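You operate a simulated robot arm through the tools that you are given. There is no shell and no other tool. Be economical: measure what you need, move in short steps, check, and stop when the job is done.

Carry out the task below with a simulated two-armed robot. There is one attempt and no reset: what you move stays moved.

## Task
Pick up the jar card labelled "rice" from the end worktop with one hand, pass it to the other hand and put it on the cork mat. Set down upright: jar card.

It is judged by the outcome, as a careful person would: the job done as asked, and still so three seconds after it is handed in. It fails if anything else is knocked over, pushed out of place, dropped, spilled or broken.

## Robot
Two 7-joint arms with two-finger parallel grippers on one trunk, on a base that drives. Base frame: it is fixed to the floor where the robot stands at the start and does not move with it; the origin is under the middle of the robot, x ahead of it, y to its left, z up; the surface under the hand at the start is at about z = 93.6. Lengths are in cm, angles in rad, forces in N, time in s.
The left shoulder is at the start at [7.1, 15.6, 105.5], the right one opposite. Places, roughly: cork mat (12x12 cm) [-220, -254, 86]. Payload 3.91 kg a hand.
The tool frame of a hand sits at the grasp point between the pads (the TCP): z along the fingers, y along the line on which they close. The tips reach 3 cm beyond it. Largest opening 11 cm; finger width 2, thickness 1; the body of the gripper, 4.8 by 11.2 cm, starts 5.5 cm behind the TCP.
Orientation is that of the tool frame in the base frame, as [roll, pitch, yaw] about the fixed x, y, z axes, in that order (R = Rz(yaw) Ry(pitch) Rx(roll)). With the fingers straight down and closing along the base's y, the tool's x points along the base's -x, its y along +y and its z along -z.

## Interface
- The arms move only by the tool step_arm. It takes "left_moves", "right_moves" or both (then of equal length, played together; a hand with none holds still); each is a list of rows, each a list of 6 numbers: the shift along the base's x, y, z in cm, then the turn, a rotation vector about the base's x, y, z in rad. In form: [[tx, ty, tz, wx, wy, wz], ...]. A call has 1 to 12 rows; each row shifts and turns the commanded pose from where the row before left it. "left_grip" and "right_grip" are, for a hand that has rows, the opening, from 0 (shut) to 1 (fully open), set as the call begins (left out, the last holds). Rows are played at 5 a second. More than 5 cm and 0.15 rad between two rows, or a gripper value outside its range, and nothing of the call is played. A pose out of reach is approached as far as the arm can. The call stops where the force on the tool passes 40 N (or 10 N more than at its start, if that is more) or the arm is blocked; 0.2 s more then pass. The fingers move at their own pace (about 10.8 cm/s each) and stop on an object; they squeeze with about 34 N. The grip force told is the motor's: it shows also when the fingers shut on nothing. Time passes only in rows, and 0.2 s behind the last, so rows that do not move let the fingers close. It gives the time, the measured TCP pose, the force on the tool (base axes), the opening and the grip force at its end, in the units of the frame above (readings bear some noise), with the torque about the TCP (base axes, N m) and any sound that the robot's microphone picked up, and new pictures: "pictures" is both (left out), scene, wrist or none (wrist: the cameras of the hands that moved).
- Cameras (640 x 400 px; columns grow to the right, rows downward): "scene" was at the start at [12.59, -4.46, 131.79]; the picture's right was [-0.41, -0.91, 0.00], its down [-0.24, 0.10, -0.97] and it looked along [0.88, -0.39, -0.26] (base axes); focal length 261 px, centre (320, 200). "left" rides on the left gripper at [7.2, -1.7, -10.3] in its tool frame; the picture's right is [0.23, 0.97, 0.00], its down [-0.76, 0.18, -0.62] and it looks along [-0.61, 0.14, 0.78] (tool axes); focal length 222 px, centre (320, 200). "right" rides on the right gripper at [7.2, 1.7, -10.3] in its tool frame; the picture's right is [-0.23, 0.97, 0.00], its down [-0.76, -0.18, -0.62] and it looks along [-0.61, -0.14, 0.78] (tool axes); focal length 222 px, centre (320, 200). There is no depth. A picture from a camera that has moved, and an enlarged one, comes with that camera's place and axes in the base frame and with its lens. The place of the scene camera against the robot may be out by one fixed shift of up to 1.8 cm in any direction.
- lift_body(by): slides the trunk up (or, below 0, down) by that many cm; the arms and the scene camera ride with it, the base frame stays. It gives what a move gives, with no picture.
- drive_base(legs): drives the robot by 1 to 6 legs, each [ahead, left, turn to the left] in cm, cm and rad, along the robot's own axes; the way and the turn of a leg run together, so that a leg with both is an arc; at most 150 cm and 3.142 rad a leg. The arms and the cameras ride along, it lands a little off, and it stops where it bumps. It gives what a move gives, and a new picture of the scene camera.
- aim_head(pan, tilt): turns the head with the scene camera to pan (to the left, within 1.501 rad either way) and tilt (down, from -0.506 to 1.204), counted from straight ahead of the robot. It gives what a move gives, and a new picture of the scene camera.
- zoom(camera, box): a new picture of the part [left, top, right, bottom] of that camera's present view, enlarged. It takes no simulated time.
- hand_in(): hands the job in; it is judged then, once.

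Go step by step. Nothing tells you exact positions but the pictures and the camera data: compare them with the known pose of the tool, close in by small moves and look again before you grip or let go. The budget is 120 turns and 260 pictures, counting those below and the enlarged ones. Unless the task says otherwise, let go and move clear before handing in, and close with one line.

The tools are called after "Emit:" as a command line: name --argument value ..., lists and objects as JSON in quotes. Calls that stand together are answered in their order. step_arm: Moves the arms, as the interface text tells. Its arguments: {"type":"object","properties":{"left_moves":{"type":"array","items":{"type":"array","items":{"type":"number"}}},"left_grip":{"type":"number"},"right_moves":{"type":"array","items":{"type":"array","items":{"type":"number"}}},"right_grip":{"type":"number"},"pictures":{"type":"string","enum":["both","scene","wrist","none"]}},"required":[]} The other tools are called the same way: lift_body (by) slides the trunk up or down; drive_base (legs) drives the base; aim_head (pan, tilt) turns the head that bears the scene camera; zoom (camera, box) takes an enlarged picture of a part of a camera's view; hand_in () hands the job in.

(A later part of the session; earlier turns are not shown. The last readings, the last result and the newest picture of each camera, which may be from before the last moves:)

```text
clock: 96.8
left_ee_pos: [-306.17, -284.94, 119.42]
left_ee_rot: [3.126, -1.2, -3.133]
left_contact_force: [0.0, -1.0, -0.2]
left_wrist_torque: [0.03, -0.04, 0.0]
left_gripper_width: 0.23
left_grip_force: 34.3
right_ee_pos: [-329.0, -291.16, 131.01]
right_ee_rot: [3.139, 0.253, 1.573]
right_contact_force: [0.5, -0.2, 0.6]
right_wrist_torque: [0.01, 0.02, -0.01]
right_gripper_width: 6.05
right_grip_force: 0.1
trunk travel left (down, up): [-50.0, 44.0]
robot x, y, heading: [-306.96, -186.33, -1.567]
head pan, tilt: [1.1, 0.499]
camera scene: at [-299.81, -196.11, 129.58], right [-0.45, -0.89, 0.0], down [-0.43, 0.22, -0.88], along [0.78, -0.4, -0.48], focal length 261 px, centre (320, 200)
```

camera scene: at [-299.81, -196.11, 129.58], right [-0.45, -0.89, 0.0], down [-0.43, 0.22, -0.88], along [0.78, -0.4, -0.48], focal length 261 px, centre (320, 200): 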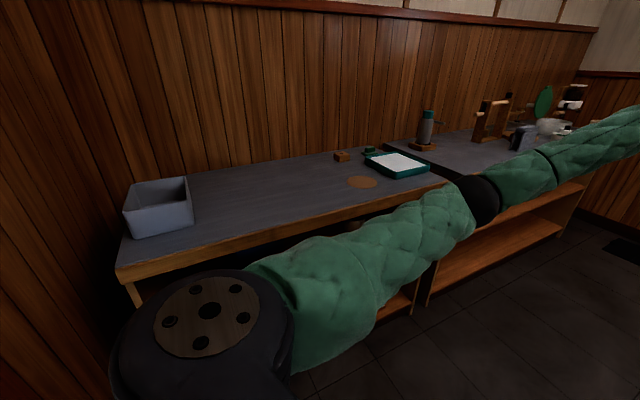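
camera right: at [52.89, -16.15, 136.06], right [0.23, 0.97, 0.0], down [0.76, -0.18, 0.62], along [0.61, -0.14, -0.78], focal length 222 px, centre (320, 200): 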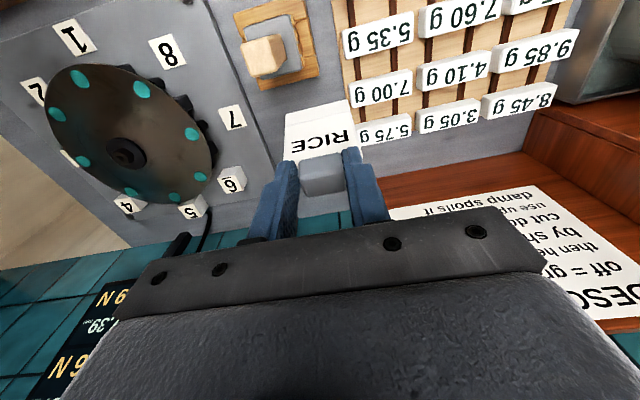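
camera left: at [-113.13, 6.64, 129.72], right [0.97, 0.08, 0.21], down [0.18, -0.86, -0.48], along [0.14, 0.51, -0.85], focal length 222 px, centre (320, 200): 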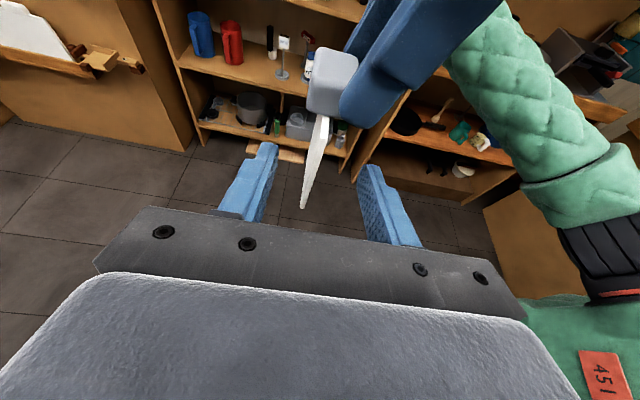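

I see the round cork mat at about (−222, −254). I'll drive on to y≈−254, retract the arms, then turn to face the counter.

Emit:
drive_base --legs '[[66, 0, 0]]'

Emit:
step_arm --left_moves '[[0, 4, 0, 0, 0, 0], [0, 4, 0, 0, 0, 0], [0, 4, 0, 0, 0, 0], [0, 4, 0, 0, 0, 0], [0, 4, 0, 0, 0, 0], [0, 4, 0, 0, 0, 0], [0, 4, 0, 0, 0, 0], [0, 4, 0, 0, 0, 0], [0, 0, 0, 0, 0, 0]]' --right_moves '[[-1, 4.5, 0, 0, 0, 0], [-1, 4.5, 0, 0, 0, 0], [-1, 4.5, 0, 0, 0, 0], [-1, 4.5, 0, 0, 0, 0], [-1, 4.5, 0, 0, 0, 0], [-1, 4.5, 0, 0, 0, 0], [-1, 4.5, 0, 0, 0, 0], [-1, 4.5, 0, 0, 0, 0], [0, 0, 0, 0, 0, 0]]' --pictures "none"

Emit:
drive_base --legs '[[0, 0, 1.567]]'

Emit:
aim_head --pan 0.0 --tilt 0.5

```text
clock: 100.5
left_ee_pos: [-306.87, -352.06, 119.37]
left_ee_rot: [3.126, -1.197, -3.137]
left_contact_force: [0.4, -0.1, -0.1]
left_wrist_torque: [-0.04, 0.02, -0.03]
left_gripper_width: 0.24
left_grip_force: 34.0
right_ee_pos: [-329.8, -358.04, 130.94]
right_ee_rot: [3.139, 0.252, 1.567]
right_contact_force: [-0.3, -0.1, 0.3]
right_wrist_torque: [0.0, 0.0, 0.0]
right_gripper_width: 6.03
right_grip_force: 0.2
trunk travel left (down, up): [-50.0, 44.0]
robot x, y, heading: [-307.08, -253.07, -1.575]
head pan, tilt: [1.1, 0.499]
camera scene: at [-299.81, -263.2, 129.58], right [-0.46, -0.89, 0.0], down [-0.43, 0.22, -0.88], along [0.78, -0.4, -0.48], focal length 261 px, centre (320, 200)
```

scene: 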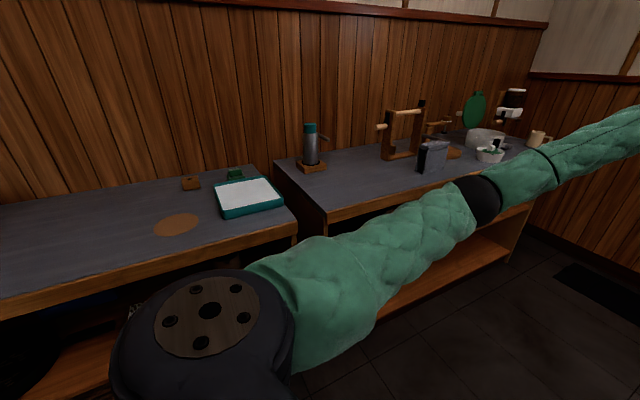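

```text
clock: 102.5
left_ee_pos: [-306.57, -320.02, 119.14]
left_ee_rot: [3.125, -1.199, -3.134]
left_contact_force: [0.2, -0.2, -0.4]
left_wrist_torque: [0.0, 0.01, 0.01]
left_gripper_width: 0.26
left_grip_force: 33.9
right_ee_pos: [-337.71, -322.29, 131.22]
right_ee_rot: [3.14, 0.253, 1.565]
right_contact_force: [-0.1, 0.1, -0.2]
right_wrist_torque: [0.02, 0.02, 0.03]
right_gripper_width: 6.04
right_grip_force: 0.1
trunk travel left (down, up): [-50.0, 44.0]
robot x, y, heading: [-306.76, -253.38, -1.576]
head pan, tilt: [1.1, 0.499]
```

```text
clock: 106.8
left_ee_pos: [-240.42, -252.58, 119.45]
left_ee_rot: [3.127, -1.198, -1.564]
left_contact_force: [0.0, -1.4, -0.4]
left_wrist_torque: [-0.02, 0.02, 0.02]
left_gripper_width: 0.24
left_grip_force: 34.2
right_ee_pos: [-237.84, -283.7, 131.27]
right_ee_rot: [3.138, 0.253, -3.141]
right_contact_force: [0.7, -0.1, 0.7]
right_wrist_torque: [-0.03, -0.01, 0.04]
right_gripper_width: 6.06
right_grip_force: 0.0
trunk travel left (down, up): [-50.0, 44.0]
robot x, y, heading: [-306.99, -253.52, 0.008]
head pan, tilt: [1.1, 0.499]
camera scene: at [-298.7, -245.74, 129.58], right [0.89, -0.45, 0.0], down [-0.22, -0.43, -0.88], along [0.4, 0.78, -0.48], focal length 261 px, centre (320, 200)
```

scene: 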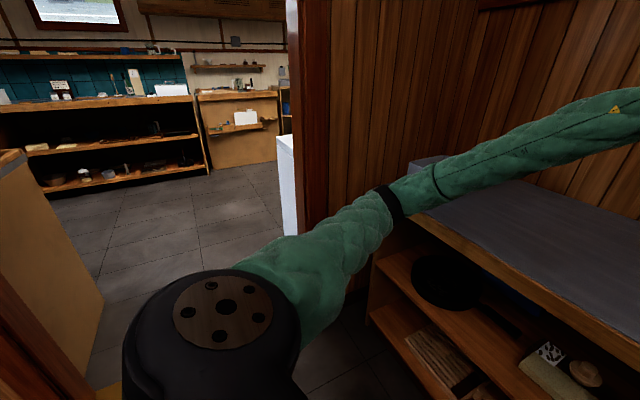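

```text
clock: 108.1
left_ee_pos: [-240.38, -252.71, 119.35]
left_ee_rot: [3.127, -1.196, -1.563]
left_contact_force: [-0.3, -0.2, -0.2]
left_wrist_torque: [0.05, -0.02, 0.0]
left_gripper_width: 0.26
left_grip_force: 34.4
right_ee_pos: [-237.89, -283.75, 131.19]
right_ee_rot: [3.139, 0.252, -3.141]
right_contact_force: [-0.6, 0.1, 0.4]
right_wrist_torque: [-0.02, 0.0, 0.01]
right_gripper_width: 6.06
right_grip_force: 0.1
trunk travel left (down, up): [-50.0, 44.0]
robot x, y, heading: [-306.64, -253.12, 0.003]
head pan, tilt: [0.0, 0.499]
camera scene: at [-293.72, -253.85, 129.58], right [0.0, -1.0, 0.0], down [-0.48, 0.0, -0.88], along [0.88, 0.0, -0.48], focal length 261 px, centre (320, 200)
```

scene: 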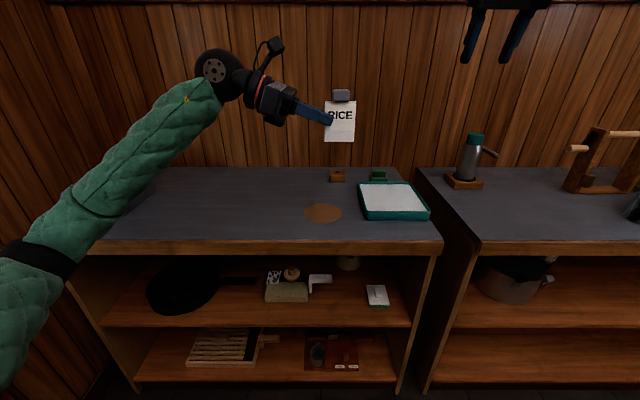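

The mat is right ahead near (−221, −254.5). Before setting down I'll inspect the card's foot and its uprightness.

Emit:
zoom --camera "scene" --box '[290, 75, 390, 155]'

Emit:
zoom --camera "left" --box '[240, 40, 400, 200]'

Emit:
zoom --camera "right" --box '[320, 0, 640, 200]'

```text
5.00 times, centred on (340, 115) of scene
camera zoom: at [-293.72, -253.85, 129.58], right [0.0, -1.0, 0.0], down [-0.48, 0.0, -0.88], along [0.88, 0.0, -0.48], focal length 1303 px, centre (220, 625)
```

zoom: 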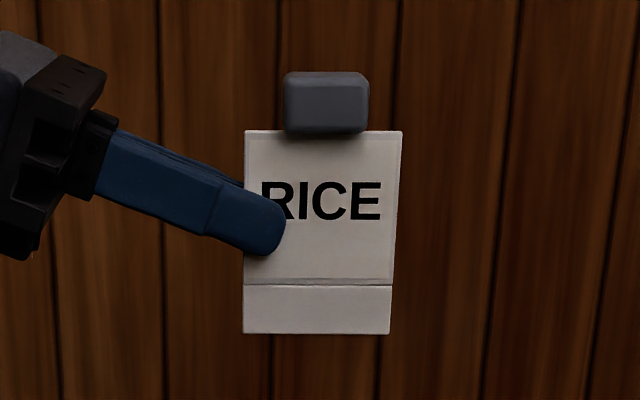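

```text
2.50 times, centred on (320, 120) of left
camera zoom: at [-238.49, -245.59, 129.76], right [-0.97, -0.08, 0.22], down [-0.18, 0.86, -0.48], along [-0.15, -0.51, -0.85], focal length 555 px, centre (320, 400)
```

zoom: 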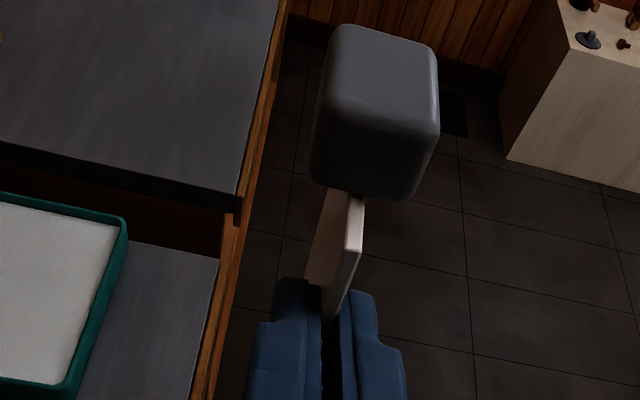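

```text
2.00 times, centred on (480, 100) of right
camera zoom: at [-247.39, -282.04, 139.48], right [0.22, 0.97, 0.06], down [0.58, -0.18, 0.79], along [0.78, -0.14, -0.61], focal length 444 px, centre (0, 400)
```

zoom: 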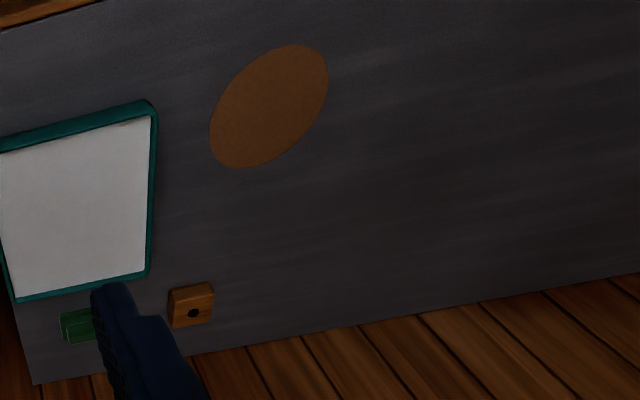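

Mat confirmed at (−221.7, −254.5) by both cameras. I'll raise the trunk 15 cm so the forearm clears the counter edge, then turn the right hand to serve as a side camera on the card.

Emit:
lift_body --by 15

Emit:
step_arm --right_moves '[[0, -2, -1, 0, 0, 0.15], [0, -2, -1, 0, 0, 0.15], [0, -2, -1, 0, 0, 0.15], [0, -2, -1, 0, 0, 0.15], [0, 0, -1, 0, 0, 0.15], [0, 0, -1, 0, 0, 0.15], [0, 0, -1, 0, 0, 0.15], [0, 0, -1, 0, 0, 0.15], [0, 0, -1, 0, 0, 0.15], [0, 0, -1, 0, 0, 0.15], [0, 0, 0, 0, 0, 0]]' --pictures "both"

```text
clock: 109.8
left_ee_pos: [-240.23, -252.7, 134.28]
left_ee_rot: [3.129, -1.198, -1.564]
left_contact_force: [0.3, -0.3, 0.8]
left_wrist_torque: [0.01, 0.01, -0.02]
left_gripper_width: 0.23
left_grip_force: 34.2
right_ee_pos: [-237.79, -283.67, 146.25]
right_ee_rot: [3.139, 0.253, -3.141]
right_contact_force: [0.3, -0.6, -0.3]
right_wrist_torque: [0.01, 0.02, 0.0]
right_gripper_width: 6.05
right_grip_force: 0.1
trunk travel left (down, up): [-65.0, 29.0]
robot x, y, heading: [-306.55, -253.38, 0.003]
head pan, tilt: [0.0, 0.499]
```

```text
clock: 112.2
left_ee_pos: [-240.4, -252.87, 134.39]
left_ee_rot: [3.127, -1.198, -1.564]
left_contact_force: [-0.2, -0.4, 0.0]
left_wrist_torque: [0.04, 0.01, 0.03]
left_gripper_width: 0.26
left_grip_force: 33.6
right_ee_pos: [-257.25, -270.09, 135.0]
right_ee_rot: [3.134, 0.257, -1.652]
right_contact_force: [-1.3, 0.2, -0.7]
right_wrist_torque: [0.01, -0.02, 0.0]
right_gripper_width: 6.04
right_grip_force: 0.1
right hand out of reach, approached as far as the arm can: row 5, 6, 7, 8, 9, 10
trunk travel left (down, up): [-65.0, 29.0]
robot x, y, heading: [-306.59, -253.16, 0.006]
head pan, tilt: [0.0, 0.499]
camera scene: at [-293.74, -253.97, 144.58], right [0.0, -1.0, 0.0], down [-0.48, 0.0, -0.88], along [0.88, 0.0, -0.48], focal length 261 px, centre (320, 200)
camera right: at [-259.55, -279.58, 143.33], right [-0.95, 0.3, 0.06], down [0.23, 0.56, 0.8], along [0.2, 0.77, -0.6], focal length 222 px, centre (320, 200)
```

scene: 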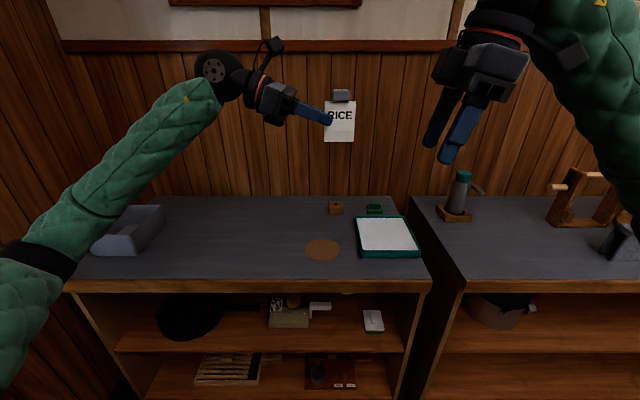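
right: 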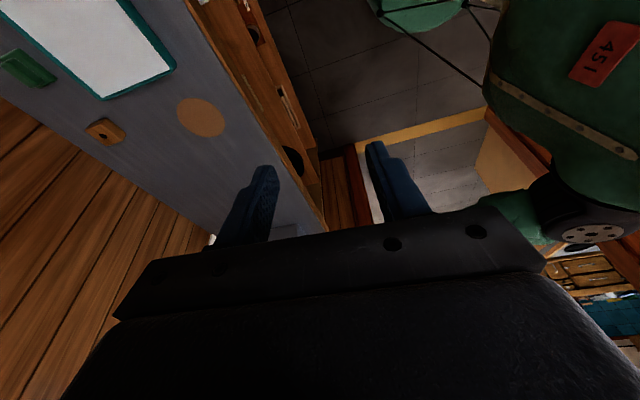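

The right wrist camera now has the mat in view from the side, which is useful; I'll leave it there. Now move the left hand so the card is over the mat, still high.

Emit:
step_arm --left_moves '[[3.8, 0.7, 0, 0, -0.005, 0], [3.8, 0.7, 0, 0, 0, 0], [3.8, 0.7, 0, 0, 0, 0], [3.8, 0.7, 0, 0, 0, 0], [3.5, 0.7, 0, 0, 0, 0], [0, 0, -4, 0, 0, 0], [0, 0, -4, 0, 0, 0], [0, 0, -4, 0, 0, 0], [0, 0, -4, 0, 0, 0], [0, 0, -4, 0, 0, 0], [0, 0, -4, 0, 0, 0], [0, 0, 0, 0, 0, 0]]'

Emit:
zoom --camera "right" --box '[80, 0, 320, 250]'

```text
clock: 114.8
left_ee_pos: [-221.63, -249.24, 110.33]
left_ee_rot: [3.141, -1.198, -1.578]
left_contact_force: [-0.3, 0.0, -0.8]
left_wrist_torque: [0.02, -0.02, 0.02]
left_gripper_width: 0.25
left_grip_force: 34.1
right_ee_pos: [-257.24, -270.21, 135.11]
right_ee_rot: [3.136, 0.257, -1.653]
right_contact_force: [0.1, 0.3, 0.1]
right_wrist_torque: [0.02, -0.02, -0.02]
right_gripper_width: 6.04
right_grip_force: 0.1
trunk travel left (down, up): [-65.0, 29.0]
robot x, y, heading: [-306.41, -253.19, 0.001]
head pan, tilt: [0.0, 0.499]
camera scene: at [-293.75, -253.9, 144.59], right [0.0, -1.0, 0.0], down [-0.48, 0.0, -0.88], along [0.88, 0.0, -0.48], focal length 261 px, centre (320, 200)
camera left: at [-219.86, -242.03, 120.79], right [-0.97, -0.08, 0.21], down [-0.17, 0.86, -0.48], along [-0.14, -0.51, -0.85], focal length 222 px, centre (320, 200)
```

scene: 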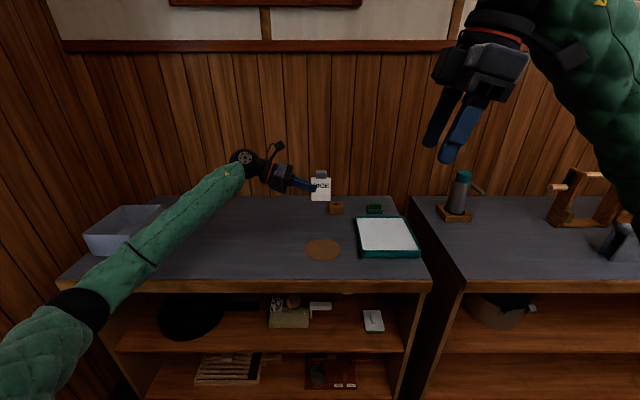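
left: 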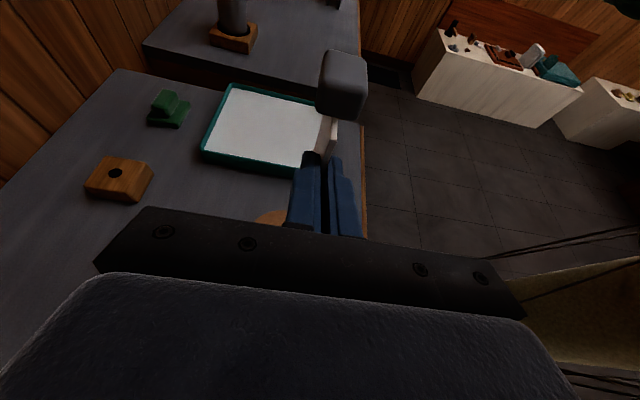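

```text
1.60 times, centred on (200, 125) of right
camera zoom: at [-259.53, -279.52, 143.35], right [-0.95, 0.3, 0.06], down [0.23, 0.56, 0.79], along [0.2, 0.77, -0.6], focal length 355 px, centre (512, 320)
```

zoom: 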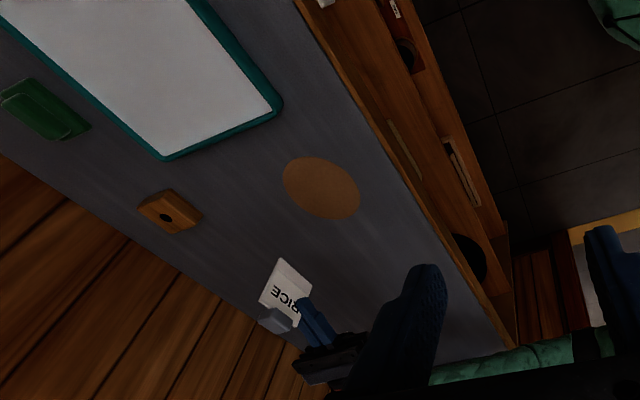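

Everything aligns. Lowering to a few cm above the mat.

Emit:
step_arm --left_moves '[[0, 0, -3, 0, 0, 0], [0, 0, -3, 0, 0, 0], [0, 0, -3, 0, 0, 0], [0, 0, -3, 0, 0, 0], [0, 0, -2.5, 0, 0, 0], [0, 0, -1.5, 0, 0, 0], [0, 0, 0, 0, 0, 0]]'

Emit:
zoom --camera "scene" --box '[260, 190, 380, 270]'

Emit:
zoom --camera "right" --box '[150, 60, 290, 200]'

```text
clock: 116.4
left_ee_pos: [-221.7, -249.06, 94.48]
left_ee_rot: [-3.139, -1.198, -1.578]
left_contact_force: [0.4, 0.5, 1.4]
left_wrist_torque: [0.0, 0.0, -0.04]
left_gripper_width: 0.24
left_grip_force: 34.3
right_ee_pos: [-257.17, -270.02, 135.16]
right_ee_rot: [3.136, 0.257, -1.653]
right_contact_force: [0.3, 0.0, -0.2]
right_wrist_torque: [-0.02, -0.05, 0.01]
right_gripper_width: 6.05
right_grip_force: 0.1
trunk travel left (down, up): [-65.0, 29.0]
robot x, y, heading: [-306.87, -253.48, 0.004]
head pan, tilt: [0.0, 0.499]
camera scene: at [-293.72, -253.87, 144.58], right [0.0, -1.0, 0.0], down [-0.48, 0.0, -0.88], along [0.88, 0.0, -0.48], focal length 261 px, centre (320, 200)
camera left: at [-219.92, -241.99, 104.81], right [-0.97, -0.08, 0.21], down [-0.17, 0.86, -0.48], along [-0.14, -0.51, -0.85], focal length 222 px, centre (320, 200)
```

scene: 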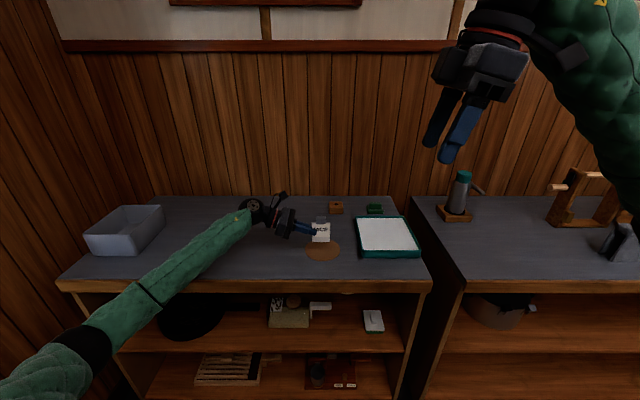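
left: 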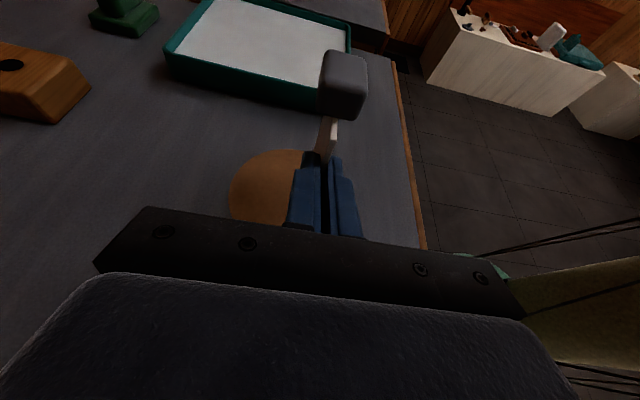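

```text
5.00 times, centred on (320, 230) of scene
camera zoom: at [-293.72, -253.87, 144.58], right [0.0, -1.0, 0.0], down [-0.48, 0.0, -0.88], along [0.88, 0.0, -0.48], focal length 1303 px, centre (320, 50)
```

zoom: 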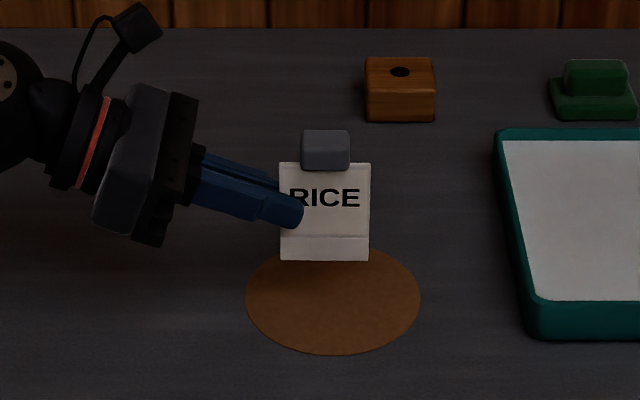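

```text
2.86 times, centred on (220, 130) of right
camera zoom: at [-259.51, -279.49, 143.35], right [-0.95, 0.3, 0.06], down [0.23, 0.56, 0.79], along [0.2, 0.77, -0.6], focal length 635 px, centre (606, 400)
```

zoom: 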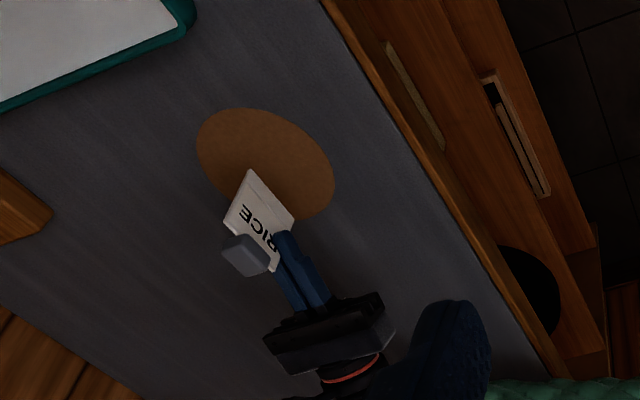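

Card is almost over centre; shift slightly (−0.5, −0.4) and lower in small steps watching the force.

Emit:
step_arm --left_moves '[[-0.5, -0.4, -0.5, 0, 0, 0], [0, 0, -0.5, 0, 0, 0], [0, 0, -0.5, 0, 0, 0], [0, 0, 0, 0, 0, 0]]' --pictures "none"

Emit:
step_arm --left_moves '[[0, 0, -0.3, 0, 0, 0], [0, 0, 0, 0, 0, 0]]' --pictures "none"

Emit:
zoom --camera "scene" --box '[260, 190, 380, 270]'

Emit:
zoom --camera "right" --box '[180, 70, 270, 160]'

```text
clock: 117.4
left_ee_pos: [-222.23, -249.66, 92.81]
left_ee_rot: [3.139, -1.197, -1.576]
left_contact_force: [-0.1, -0.2, 0.2]
left_wrist_torque: [0.0, 0.02, 0.01]
left_gripper_width: 0.28
left_grip_force: 34.2
right_ee_pos: [-257.08, -270.06, 135.07]
right_ee_rot: [3.134, 0.255, -1.654]
right_contact_force: [0.5, 0.9, 0.3]
right_wrist_torque: [0.01, 0.01, -0.03]
right_gripper_width: 6.06
right_grip_force: 0.1
trunk travel left (down, up): [-65.0, 29.0]
robot x, y, heading: [-307.24, -253.29, 0.005]
head pan, tilt: [0.0, 0.499]
```

```text
clock: 118.0
left_ee_pos: [-222.19, -249.54, 92.49]
left_ee_rot: [3.141, -1.198, -1.576]
left_contact_force: [0.3, -0.4, 0.2]
left_wrist_torque: [0.0, -0.02, 0.05]
left_gripper_width: 0.26
left_grip_force: 34.4
right_ee_pos: [-257.15, -270.1, 135.11]
right_ee_rot: [3.136, 0.256, -1.655]
right_contact_force: [-1.0, 0.3, 0.6]
right_wrist_torque: [-0.03, 0.02, 0.0]
right_gripper_width: 6.06
right_grip_force: 0.1
trunk travel left (down, up): [-65.0, 29.0]
robot x, y, heading: [-307.22, -253.3, 0.007]
head pan, tilt: [0.0, 0.499]
```

```text
5.00 times, centred on (320, 230) of scene
camera zoom: at [-293.71, -253.86, 144.58], right [0.0, -1.0, 0.0], down [-0.48, 0.0, -0.88], along [0.88, 0.0, -0.48], focal length 1303 px, centre (320, 50)
```

zoom: 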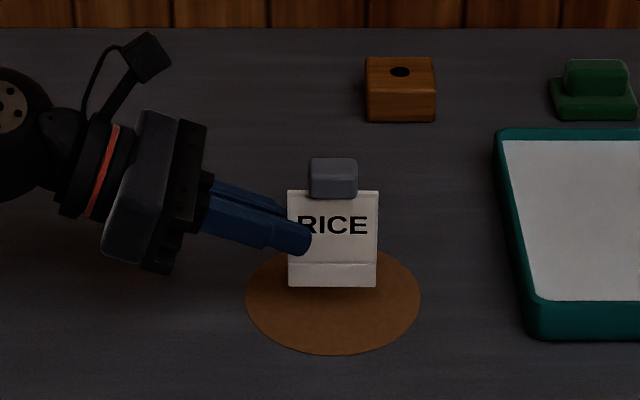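

```text
4.44 times, centred on (225, 115) of right
camera zoom: at [-259.49, -279.48, 143.35], right [-0.95, 0.3, 0.06], down [0.23, 0.56, 0.79], along [0.2, 0.77, -0.6], focal length 987 px, centre (742, 578)
```

zoom: 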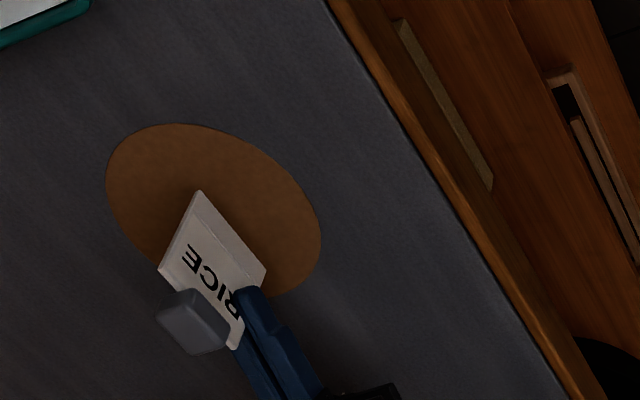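

About 0.8 cm remains. Continue with fine steps.

Emit:
step_arm --left_moves '[[0, 0, -0.4, 0, 0, 0], [0, 0, 0, 0, 0, 0]]' --pictures "none"

Emit:
step_arm --left_moves '[[0, 0, -0.2, 0, 0, 0], [0, 0, 0, 0, 0, 0]]' --pictures "none"

Emit:
step_arm --left_moves '[[0, 0, -0.2, 0, 0, 0], [0, 0, 0, 0, 0, 0]]' --pictures "none"

Emit:
zoom --camera "scene" --box '[280, 200, 360, 260]'

```text
clock: 118.6
left_ee_pos: [-222.26, -249.59, 92.23]
left_ee_rot: [3.141, -1.197, -1.578]
left_contact_force: [-0.6, 0.2, -0.6]
left_wrist_torque: [-0.02, 0.01, 0.01]
left_gripper_width: 0.25
left_grip_force: 33.9
right_ee_pos: [-257.09, -269.97, 135.09]
right_ee_rot: [3.135, 0.257, -1.654]
right_contact_force: [-0.5, -0.4, -0.3]
right_wrist_torque: [0.02, 0.0, -0.01]
right_gripper_width: 6.07
right_grip_force: 0.0
trunk travel left (down, up): [-65.0, 29.0]
robot x, y, heading: [-306.7, -253.13, 0.006]
head pan, tilt: [0.0, 0.499]
```

```text
clock: 119.2
left_ee_pos: [-222.08, -249.6, 91.92]
left_ee_rot: [3.14, -1.196, -1.577]
left_contact_force: [-0.1, 0.7, -0.3]
left_wrist_torque: [0.01, 0.02, -0.01]
left_gripper_width: 0.23
left_grip_force: 34.3
right_ee_pos: [-257.11, -270.14, 135.11]
right_ee_rot: [3.134, 0.257, -1.654]
right_contact_force: [0.8, 0.6, 0.7]
right_wrist_torque: [0.0, 0.02, -0.01]
right_gripper_width: 6.06
right_grip_force: 0.1
trunk travel left (down, up): [-65.0, 29.0]
robot x, y, heading: [-307.27, -253.09, 0.004]
head pan, tilt: [0.0, 0.499]
```

```text
clock: 119.8
left_ee_pos: [-222.19, -249.63, 91.82]
left_ee_rot: [-3.141, -1.199, -1.578]
left_contact_force: [-0.2, -0.9, -1.1]
left_wrist_torque: [0.03, 0.02, 0.02]
left_gripper_width: 0.26
left_grip_force: 33.7
right_ee_pos: [-257.21, -270.04, 135.14]
right_ee_rot: [3.134, 0.257, -1.654]
right_contact_force: [-0.5, -0.8, -0.4]
right_wrist_torque: [0.0, 0.01, 0.0]
right_gripper_width: 6.04
right_grip_force: 0.2
trunk travel left (down, up): [-65.0, 29.0]
robot x, y, heading: [-306.91, -252.88, 0.005]
head pan, tilt: [0.0, 0.499]
```

```text
6.67 times, centred on (320, 230) of scene
camera zoom: at [-293.71, -253.86, 144.58], right [0.0, -1.0, 0.0], down [-0.48, 0.0, -0.88], along [0.88, 0.0, -0.48], focal length 1738 px, centre (320, 0)
```

zoom: 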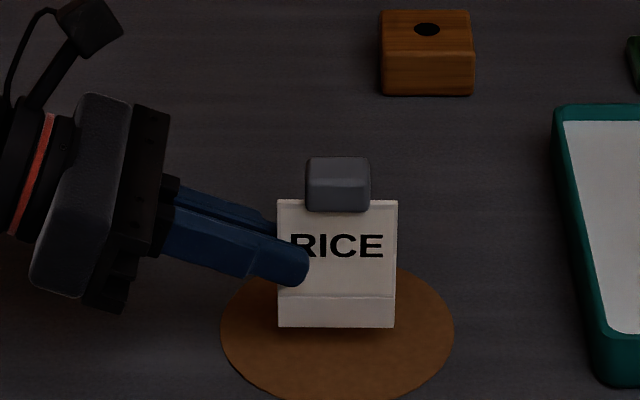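

Not yet in contact; a thin shadow shows under it. Continue.

Emit:
step_arm --left_moves '[[0, 0, -0.2, 0, 0, 0], [0, 0, 0, 0, 0, 0]]' --pictures "none"

Emit:
step_arm --left_moves '[[0, 0, -0.2, 0, 0, 0], [0, 0, 0, 0, 0, 0]]' --pictures "none"

Emit:
step_arm --left_moves '[[0, 0, -0.15, 0, 0, 0], [0, 0, 0, 0, 0, 0]]' --pictures "none"

Emit:
zoom --camera "scene" --box '[280, 200, 360, 260]'

```text
clock: 120.4
left_ee_pos: [-222.09, -249.62, 91.47]
left_ee_rot: [3.14, -1.197, -1.576]
left_contact_force: [-0.4, 0.1, -0.7]
left_wrist_torque: [0.07, -0.01, 0.02]
left_gripper_width: 0.21
left_grip_force: 34.0
right_ee_pos: [-257.06, -270.05, 135.06]
right_ee_rot: [3.135, 0.255, -1.653]
right_contact_force: [0.2, 1.0, -0.5]
right_wrist_torque: [0.01, -0.04, -0.01]
right_gripper_width: 6.03
right_grip_force: 0.0
trunk travel left (down, up): [-65.0, 29.0]
robot x, y, heading: [-306.86, -253.29, 0.003]
head pan, tilt: [0.0, 0.499]
```

```text
clock: 121.0
left_ee_pos: [-222.12, -249.67, 91.42]
left_ee_rot: [-3.141, -1.197, -1.577]
left_contact_force: [-0.2, -0.4, -0.5]
left_wrist_torque: [0.06, 0.02, 0.02]
left_gripper_width: 0.26
left_grip_force: 33.6
right_ee_pos: [-257.12, -270.14, 135.2]
right_ee_rot: [3.134, 0.258, -1.656]
right_contact_force: [0.4, -0.5, -0.6]
right_wrist_torque: [-0.02, 0.04, -0.01]
right_gripper_width: 6.06
right_grip_force: 0.0
trunk travel left (down, up): [-65.0, 29.0]
robot x, y, heading: [-306.2, -253.22, -0.001]
head pan, tilt: [0.0, 0.499]
```

```text
clock: 121.6
left_ee_pos: [-222.06, -249.59, 91.18]
left_ee_rot: [3.141, -1.198, -1.576]
left_contact_force: [-0.2, -0.7, -0.5]
left_wrist_torque: [0.02, 0.04, 0.05]
left_gripper_width: 0.28
left_grip_force: 34.0
right_ee_pos: [-257.14, -269.97, 135.05]
right_ee_rot: [3.133, 0.256, -1.654]
right_contact_force: [-1.0, -0.6, 0.0]
right_wrist_torque: [0.01, 0.01, 0.03]
right_gripper_width: 6.03
right_grip_force: 0.0
trunk travel left (down, up): [-65.0, 29.0]
robot x, y, heading: [-306.85, -253.15, 0.002]
head pan, tilt: [0.0, 0.499]
```

```text
6.67 times, centred on (320, 230) of scene
camera zoom: at [-293.71, -253.86, 144.58], right [0.0, -1.0, 0.0], down [-0.48, 0.0, -0.88], along [0.88, 0.0, -0.48], focal length 1738 px, centre (320, 0)
```

zoom: 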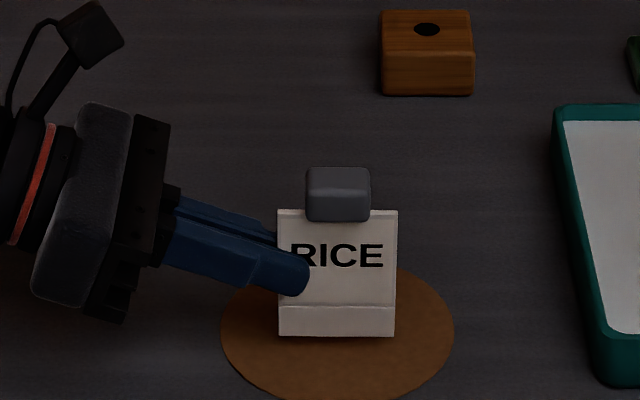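

Very nearly touching now. Finer steps.

Emit:
step_arm --left_moves '[[0, 0, -0.12, 0, 0, 0], [0, 0, 0, 0, 0, 0]]' --pictures "none"

Emit:
step_arm --left_moves '[[0, 0, -0.12, 0, 0, 0], [0, 0, 0, 0, 0, 0]]' --pictures "none"

Emit:
zoom --camera "scene" --box '[300, 225, 340, 255]'

Emit:
zoom --camera "right" --box '[190, 80, 250, 140]'

```text
clock: 122.2
left_ee_pos: [-222.07, -249.6, 91.09]
left_ee_rot: [3.141, -1.197, -1.576]
left_contact_force: [-0.1, 0.1, -0.2]
left_wrist_torque: [0.03, 0.02, -0.01]
left_gripper_width: 0.26
left_grip_force: 34.1
right_ee_pos: [-257.16, -269.99, 134.95]
right_ee_rot: [3.135, 0.258, -1.653]
right_contact_force: [-0.3, -1.1, 0.0]
right_wrist_torque: [-0.02, 0.0, -0.02]
right_gripper_width: 6.06
right_grip_force: 0.1
trunk travel left (down, up): [-65.0, 29.0]
robot x, y, heading: [-307.15, -253.44, 0.007]
head pan, tilt: [0.0, 0.499]
```

```text
clock: 122.8
left_ee_pos: [-222.23, -249.63, 90.89]
left_ee_rot: [-3.141, -1.197, -1.575]
left_contact_force: [-0.1, -1.1, -0.3]
left_wrist_torque: [-0.01, 0.02, -0.02]
left_gripper_width: 0.26
left_grip_force: 33.8
right_ee_pos: [-257.18, -269.99, 135.14]
right_ee_rot: [3.135, 0.256, -1.653]
right_contact_force: [0.1, -0.6, -0.1]
right_wrist_torque: [0.0, 0.03, 0.02]
right_gripper_width: 6.1
right_grip_force: 0.2
trunk travel left (down, up): [-65.0, 29.0]
robot x, y, heading: [-306.78, -253.66, -0.002]
head pan, tilt: [0.0, 0.499]
```

```text
13.33 times, centred on (320, 240) of scene
camera zoom: at [-293.71, -253.86, 144.58], right [0.0, -1.0, 0.0], down [-0.48, 0.0, -0.88], along [0.88, 0.0, -0.48], focal length 3476 px, centre (320, -333)
```

zoom: 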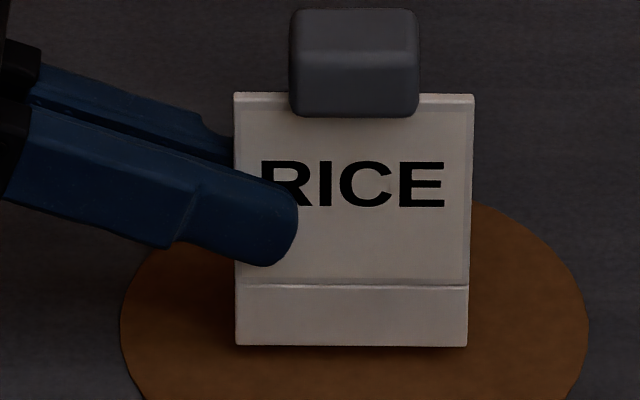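

```text
6.67 times, centred on (220, 110) of right
camera zoom: at [-259.49, -279.48, 143.34], right [-0.95, 0.3, 0.06], down [0.23, 0.56, 0.79], along [0.2, 0.77, -0.6], focal length 1481 px, centre (987, 800)
```

zoom: 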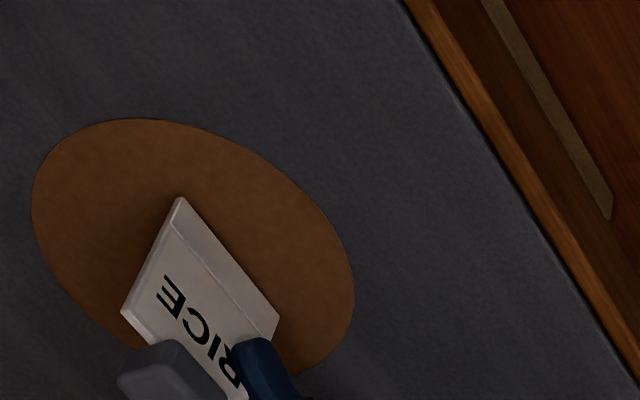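

Emit:
step_arm --left_moves '[[0, 0, -0.12, 0, 0, 0], [0, 0, 0, 0, 0, 0]]' --pictures "none"

Emit:
step_arm --left_moves '[[0, 0, -0.12, 0, 0, 0], [0, 0, 0, 0, 0, 0]]' --pictures "none"

Emit:
step_arm --left_moves '[[0, 0, -0.12, 0, 0, 0], [0, 0, 0, 0, 0, 0]]' --pictures "none"

Emit:
zoom --camera "scene" --box '[300, 225, 340, 255]'

```text
clock: 123.4
left_ee_pos: [-222.08, -249.52, 90.85]
left_ee_rot: [-3.141, -1.198, -1.576]
left_contact_force: [-0.1, -0.3, -0.1]
left_wrist_torque: [0.02, -0.01, -0.01]
left_gripper_width: 0.26
left_grip_force: 34.0
right_ee_pos: [-257.19, -269.94, 135.24]
right_ee_rot: [3.134, 0.255, -1.655]
right_contact_force: [-0.1, -0.4, -0.1]
right_wrist_torque: [-0.01, 0.02, 0.01]
right_gripper_width: 6.07
right_grip_force: 0.0
trunk travel left (down, up): [-65.0, 29.0]
robot x, y, heading: [-307.15, -253.05, 0.006]
head pan, tilt: [0.0, 0.499]
```

```text
clock: 124.0
left_ee_pos: [-222.04, -249.54, 90.62]
left_ee_rot: [-3.14, -1.198, -1.578]
left_contact_force: [-0.4, 0.2, -0.8]
left_wrist_torque: [0.03, 0.01, 0.04]
left_gripper_width: 0.26
left_grip_force: 33.9
right_ee_pos: [-257.24, -270.06, 135.14]
right_ee_rot: [3.135, 0.257, -1.655]
right_contact_force: [-0.2, 0.1, 0.0]
right_wrist_torque: [0.0, -0.03, 0.01]
right_gripper_width: 6.06
right_grip_force: 0.1
trunk travel left (down, up): [-65.0, 29.0]
robot x, y, heading: [-306.92, -253.51, 0.005]
head pan, tilt: [0.0, 0.499]
```

```text
clock: 124.6
left_ee_pos: [-222.18, -249.56, 90.57]
left_ee_rot: [3.141, -1.198, -1.576]
left_contact_force: [0.3, -0.4, 0.3]
left_wrist_torque: [0.0, -0.02, 0.03]
left_gripper_width: 0.22
left_grip_force: 33.4
right_ee_pos: [-257.11, -270.08, 135.06]
right_ee_rot: [3.134, 0.259, -1.655]
right_contact_force: [-0.8, 0.0, -0.2]
right_wrist_torque: [-0.01, 0.0, 0.01]
right_gripper_width: 6.05
right_grip_force: 0.1
trunk travel left (down, up): [-65.0, 29.0]
robot x, y, heading: [-307.3, -252.91, 0.003]
head pan, tilt: [0.0, 0.499]
```

```text
13.33 times, centred on (320, 240) of scene
camera zoom: at [-293.71, -253.86, 144.58], right [0.0, -1.0, 0.0], down [-0.48, 0.0, -0.88], along [0.88, 0.0, -0.48], focal length 3476 px, centre (320, -333)
```

zoom: 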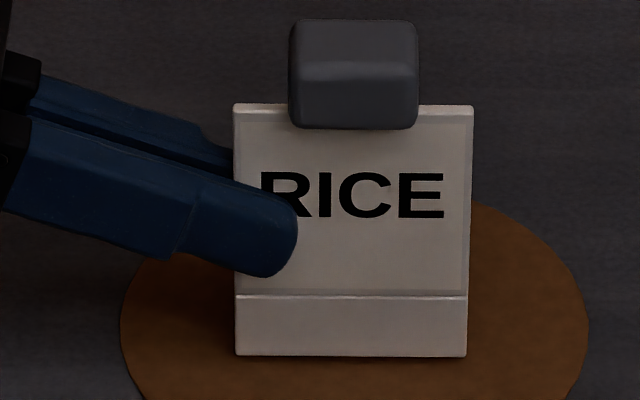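

Emit:
step_arm --left_moves '[[0, 0, -0.1, 0, 0, 0], [0, 0, 0, 0, 0, 0]]' --pictures "none"

Emit:
step_arm --left_moves '[[0, 0, -0.1, 0, 0, 0], [0, 0, 0, 0, 0, 0]]' --pictures "none"

Emit:
step_arm --left_moves '[[0, 0, -0.1, 0, 0, 0], [0, 0, 0, 0, 0, 0]]' --pictures "none"

Emit:
zoom --camera "scene" --box '[300, 225, 340, 255]'

```text
clock: 125.2
left_ee_pos: [-222.24, -249.55, 90.51]
left_ee_rot: [-3.14, -1.195, -1.576]
left_contact_force: [0.2, 0.2, 0.1]
left_wrist_torque: [0.04, -0.02, 0.03]
left_gripper_width: 0.25
left_grip_force: 34.0
right_ee_pos: [-257.11, -270.09, 134.97]
right_ee_rot: [3.134, 0.256, -1.654]
right_contact_force: [0.4, 0.1, 1.0]
right_wrist_torque: [-0.01, 0.01, -0.02]
right_gripper_width: 6.06
right_grip_force: 0.1
trunk travel left (down, up): [-65.0, 29.0]
robot x, y, heading: [-307.06, -253.16, 0.001]
head pan, tilt: [0.0, 0.499]
```

```text
clock: 125.8
left_ee_pos: [-222.09, -249.43, 90.24]
left_ee_rot: [3.141, -1.198, -1.576]
left_contact_force: [0.2, 0.7, -0.2]
left_wrist_torque: [0.02, 0.02, 0.02]
left_gripper_width: 0.24
left_grip_force: 33.8
right_ee_pos: [-257.15, -270.04, 135.0]
right_ee_rot: [3.134, 0.256, -1.655]
right_contact_force: [0.1, -0.6, -0.7]
right_wrist_torque: [0.02, 0.0, 0.01]
right_gripper_width: 6.05
right_grip_force: 0.1
trunk travel left (down, up): [-65.0, 29.0]
robot x, y, heading: [-307.08, -253.36, 0.004]
head pan, tilt: [0.0, 0.499]
```

```text
clock: 126.4
left_ee_pos: [-222.06, -249.45, 90.25]
left_ee_rot: [3.141, -1.196, -1.577]
left_contact_force: [0.6, -0.1, -0.2]
left_wrist_torque: [0.0, -0.03, 0.02]
left_gripper_width: 0.28
left_grip_force: 33.9
right_ee_pos: [-257.29, -270.09, 135.14]
right_ee_rot: [3.135, 0.257, -1.655]
right_contact_force: [-0.4, -0.4, -0.5]
right_wrist_torque: [-0.01, 0.05, -0.01]
right_gripper_width: 6.05
right_grip_force: 0.1
trunk travel left (down, up): [-65.0, 29.0]
robot x, y, heading: [-307.21, -252.95, 0.006]
head pan, tilt: [0.0, 0.499]
```

```text
13.33 times, centred on (320, 240) of scene
camera zoom: at [-293.71, -253.86, 144.58], right [0.0, -1.0, 0.0], down [-0.48, 0.0, -0.88], along [0.88, 0.0, -0.48], focal length 3476 px, centre (320, -333)
```

zoom: 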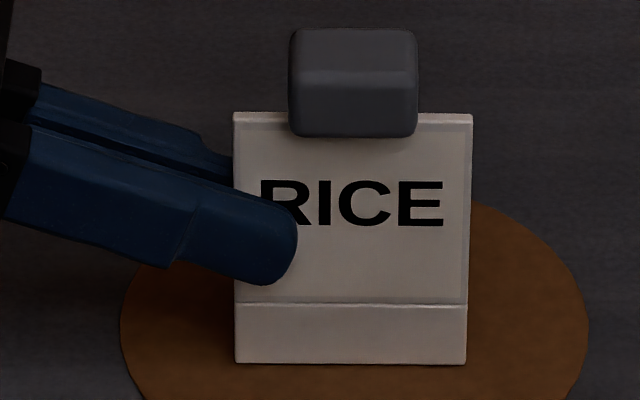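

Emit:
step_arm --left_moves '[[0, 0, -0.1, 0, 0, 0], [0, 0, 0, 0, 0, 0]]' --pictures "none"

Emit:
step_arm --left_moves '[[0, 0, -0.1, 0, 0, 0], [0, 0, 0, 0, 0, 0]]' --pictures "none"

Emit:
step_arm --left_moves '[[0, 0, -0.1, 0, 0, 0], [0, 0, 0, 0, 0, 0]]' --pictures "none"

Emit:
zoom --camera "scene" --box '[300, 225, 340, 255]'

Emit:
zoom --camera "right" --box '[190, 80, 250, 140]'

```text
clock: 127.0
left_ee_pos: [-222.13, -249.56, 90.27]
left_ee_rot: [-3.141, -1.199, -1.576]
left_contact_force: [-0.3, 0.3, 0.1]
left_wrist_torque: [0.04, -0.04, -0.01]
left_gripper_width: 0.25
left_grip_force: 33.8
right_ee_pos: [-257.21, -270.06, 135.03]
right_ee_rot: [3.136, 0.256, -1.655]
right_contact_force: [-0.5, 0.4, -0.9]
right_wrist_torque: [-0.03, -0.01, 0.02]
right_gripper_width: 6.05
right_grip_force: 0.0
trunk travel left (down, up): [-65.0, 29.0]
robot x, y, heading: [-306.48, -253.12, 0.003]
head pan, tilt: [0.0, 0.499]
```

```text
clock: 127.6
left_ee_pos: [-222.05, -249.52, 90.05]
left_ee_rot: [-3.14, -1.197, -1.578]
left_contact_force: [0.1, -0.5, 3.1]
left_wrist_torque: [-0.2, -0.03, 0.04]
left_gripper_width: 0.26
left_grip_force: 34.3
right_ee_pos: [-257.11, -269.98, 135.12]
right_ee_rot: [3.136, 0.257, -1.655]
right_contact_force: [-0.2, 0.0, -0.4]
right_wrist_torque: [-0.02, 0.02, -0.01]
right_gripper_width: 6.04
right_grip_force: 0.1
trunk travel left (down, up): [-65.0, 29.0]
robot x, y, heading: [-306.62, -253.15, 0.004]
head pan, tilt: [0.0, 0.499]
```

```text
clock: 128.2
left_ee_pos: [-222.08, -249.53, 90.13]
left_ee_rot: [-3.137, -1.2, -1.581]
left_contact_force: [1.3, 0.1, 9.2]
left_wrist_torque: [-0.52, -0.05, 0.06]
left_gripper_width: 0.24
left_grip_force: 34.2
right_ee_pos: [-257.12, -270.05, 135.13]
right_ee_rot: [3.134, 0.258, -1.654]
right_contact_force: [0.3, 0.3, 0.5]
right_wrist_torque: [0.0, 0.01, 0.02]
right_gripper_width: 6.07
right_grip_force: 0.0
trunk travel left (down, up): [-65.0, 29.0]
robot x, y, heading: [-306.86, -253.31, 0.002]
head pan, tilt: [0.0, 0.499]
```

```text
13.33 times, centred on (320, 240) of scene
camera zoom: at [-293.78, -253.86, 144.6], right [0.0, -1.0, 0.0], down [-0.48, 0.0, -0.88], along [0.88, 0.0, -0.48], focal length 3476 px, centre (320, -333)
```

zoom: 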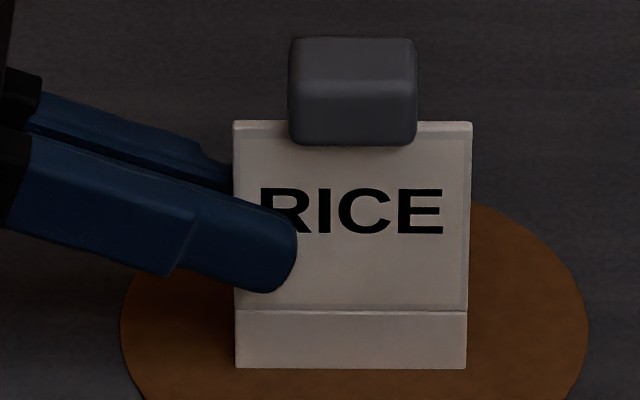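

```text
6.67 times, centred on (220, 110) of right
camera zoom: at [-259.57, -279.47, 143.38], right [-0.95, 0.3, 0.06], down [0.23, 0.56, 0.79], along [0.2, 0.77, -0.6], focal length 1481 px, centre (987, 800)
```

zoom: 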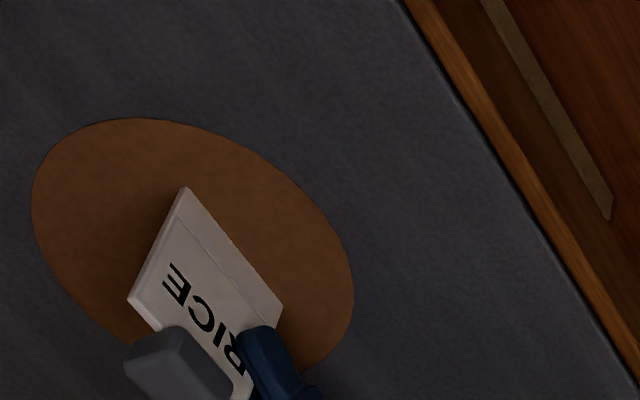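

Contact is felt (9 N), card level on the mat. I'll ease the press by 0.1 cm and open the fingers moderately.

Emit:
step_arm --left_moves '[[0, 0, 0.12, 0, 0, 0], [0, 0, 0, 0, 0, 0]]' --pictures "none"

Emit:
step_arm --left_moves '[[0, 0, 0, 0, 0, 0], [0, 0, 0, 0, 0, 0], [0, 0, 0, 0, 0, 0]]' --left_grip 0.25 --pictures "none"

Emit:
zoom --camera "scene" --box '[280, 200, 360, 260]'

Emit:
zoom --camera "left" --box '[240, 30, 400, 240]'

```text
clock: 128.8
left_ee_pos: [-222.17, -249.65, 90.08]
left_ee_rot: [3.14, -1.197, -1.575]
left_contact_force: [1.3, -1.4, 3.3]
left_wrist_torque: [-0.3, -0.09, 0.12]
left_gripper_width: 0.23
left_grip_force: 33.4
right_ee_pos: [-257.21, -270.08, 135.16]
right_ee_rot: [3.134, 0.255, -1.653]
right_contact_force: [-0.5, 1.2, -0.3]
right_wrist_torque: [-0.01, -0.02, -0.03]
right_gripper_width: 6.04
right_grip_force: 0.0
trunk travel left (down, up): [-65.0, 29.0]
robot x, y, heading: [-307.33, -253.02, 0.002]
head pan, tilt: [0.0, 0.499]
```

```text
clock: 129.6
left_ee_pos: [-222.1, -249.51, 90.14]
left_ee_rot: [3.141, -1.199, -1.575]
left_contact_force: [-0.2, 0.0, 0.5]
left_wrist_torque: [0.0, 0.03, -0.04]
left_gripper_width: 2.78
left_grip_force: 0.0
right_ee_pos: [-257.23, -270.03, 135.17]
right_ee_rot: [3.134, 0.258, -1.655]
right_contact_force: [-0.1, 0.1, 0.4]
right_wrist_torque: [0.02, 0.01, 0.03]
right_gripper_width: 6.05
right_grip_force: 0.1
trunk travel left (down, up): [-65.0, 29.0]
robot x, y, heading: [-306.96, -253.55, 0.006]
head pan, tilt: [0.0, 0.499]
```

```text
6.67 times, centred on (320, 230) of scene
camera zoom: at [-293.71, -253.86, 144.58], right [0.0, -1.0, 0.0], down [-0.48, 0.0, -0.88], along [0.88, 0.0, -0.48], focal length 1738 px, centre (320, 0)
```

zoom: 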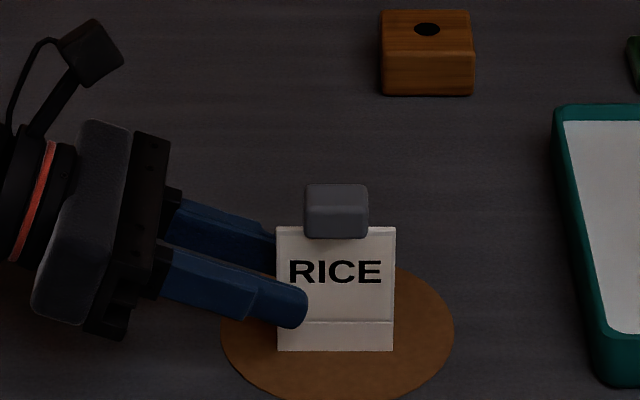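

```text
1.90 times, centred on (320, 135) of left
camera zoom: at [-220.38, -242.46, 100.54], right [-0.97, -0.08, 0.21], down [-0.17, 0.86, -0.48], along [-0.14, -0.51, -0.85], focal length 423 px, centre (320, 324)
```

zoom: 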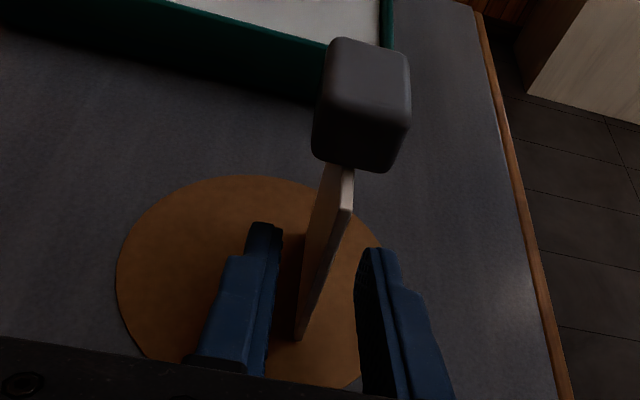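

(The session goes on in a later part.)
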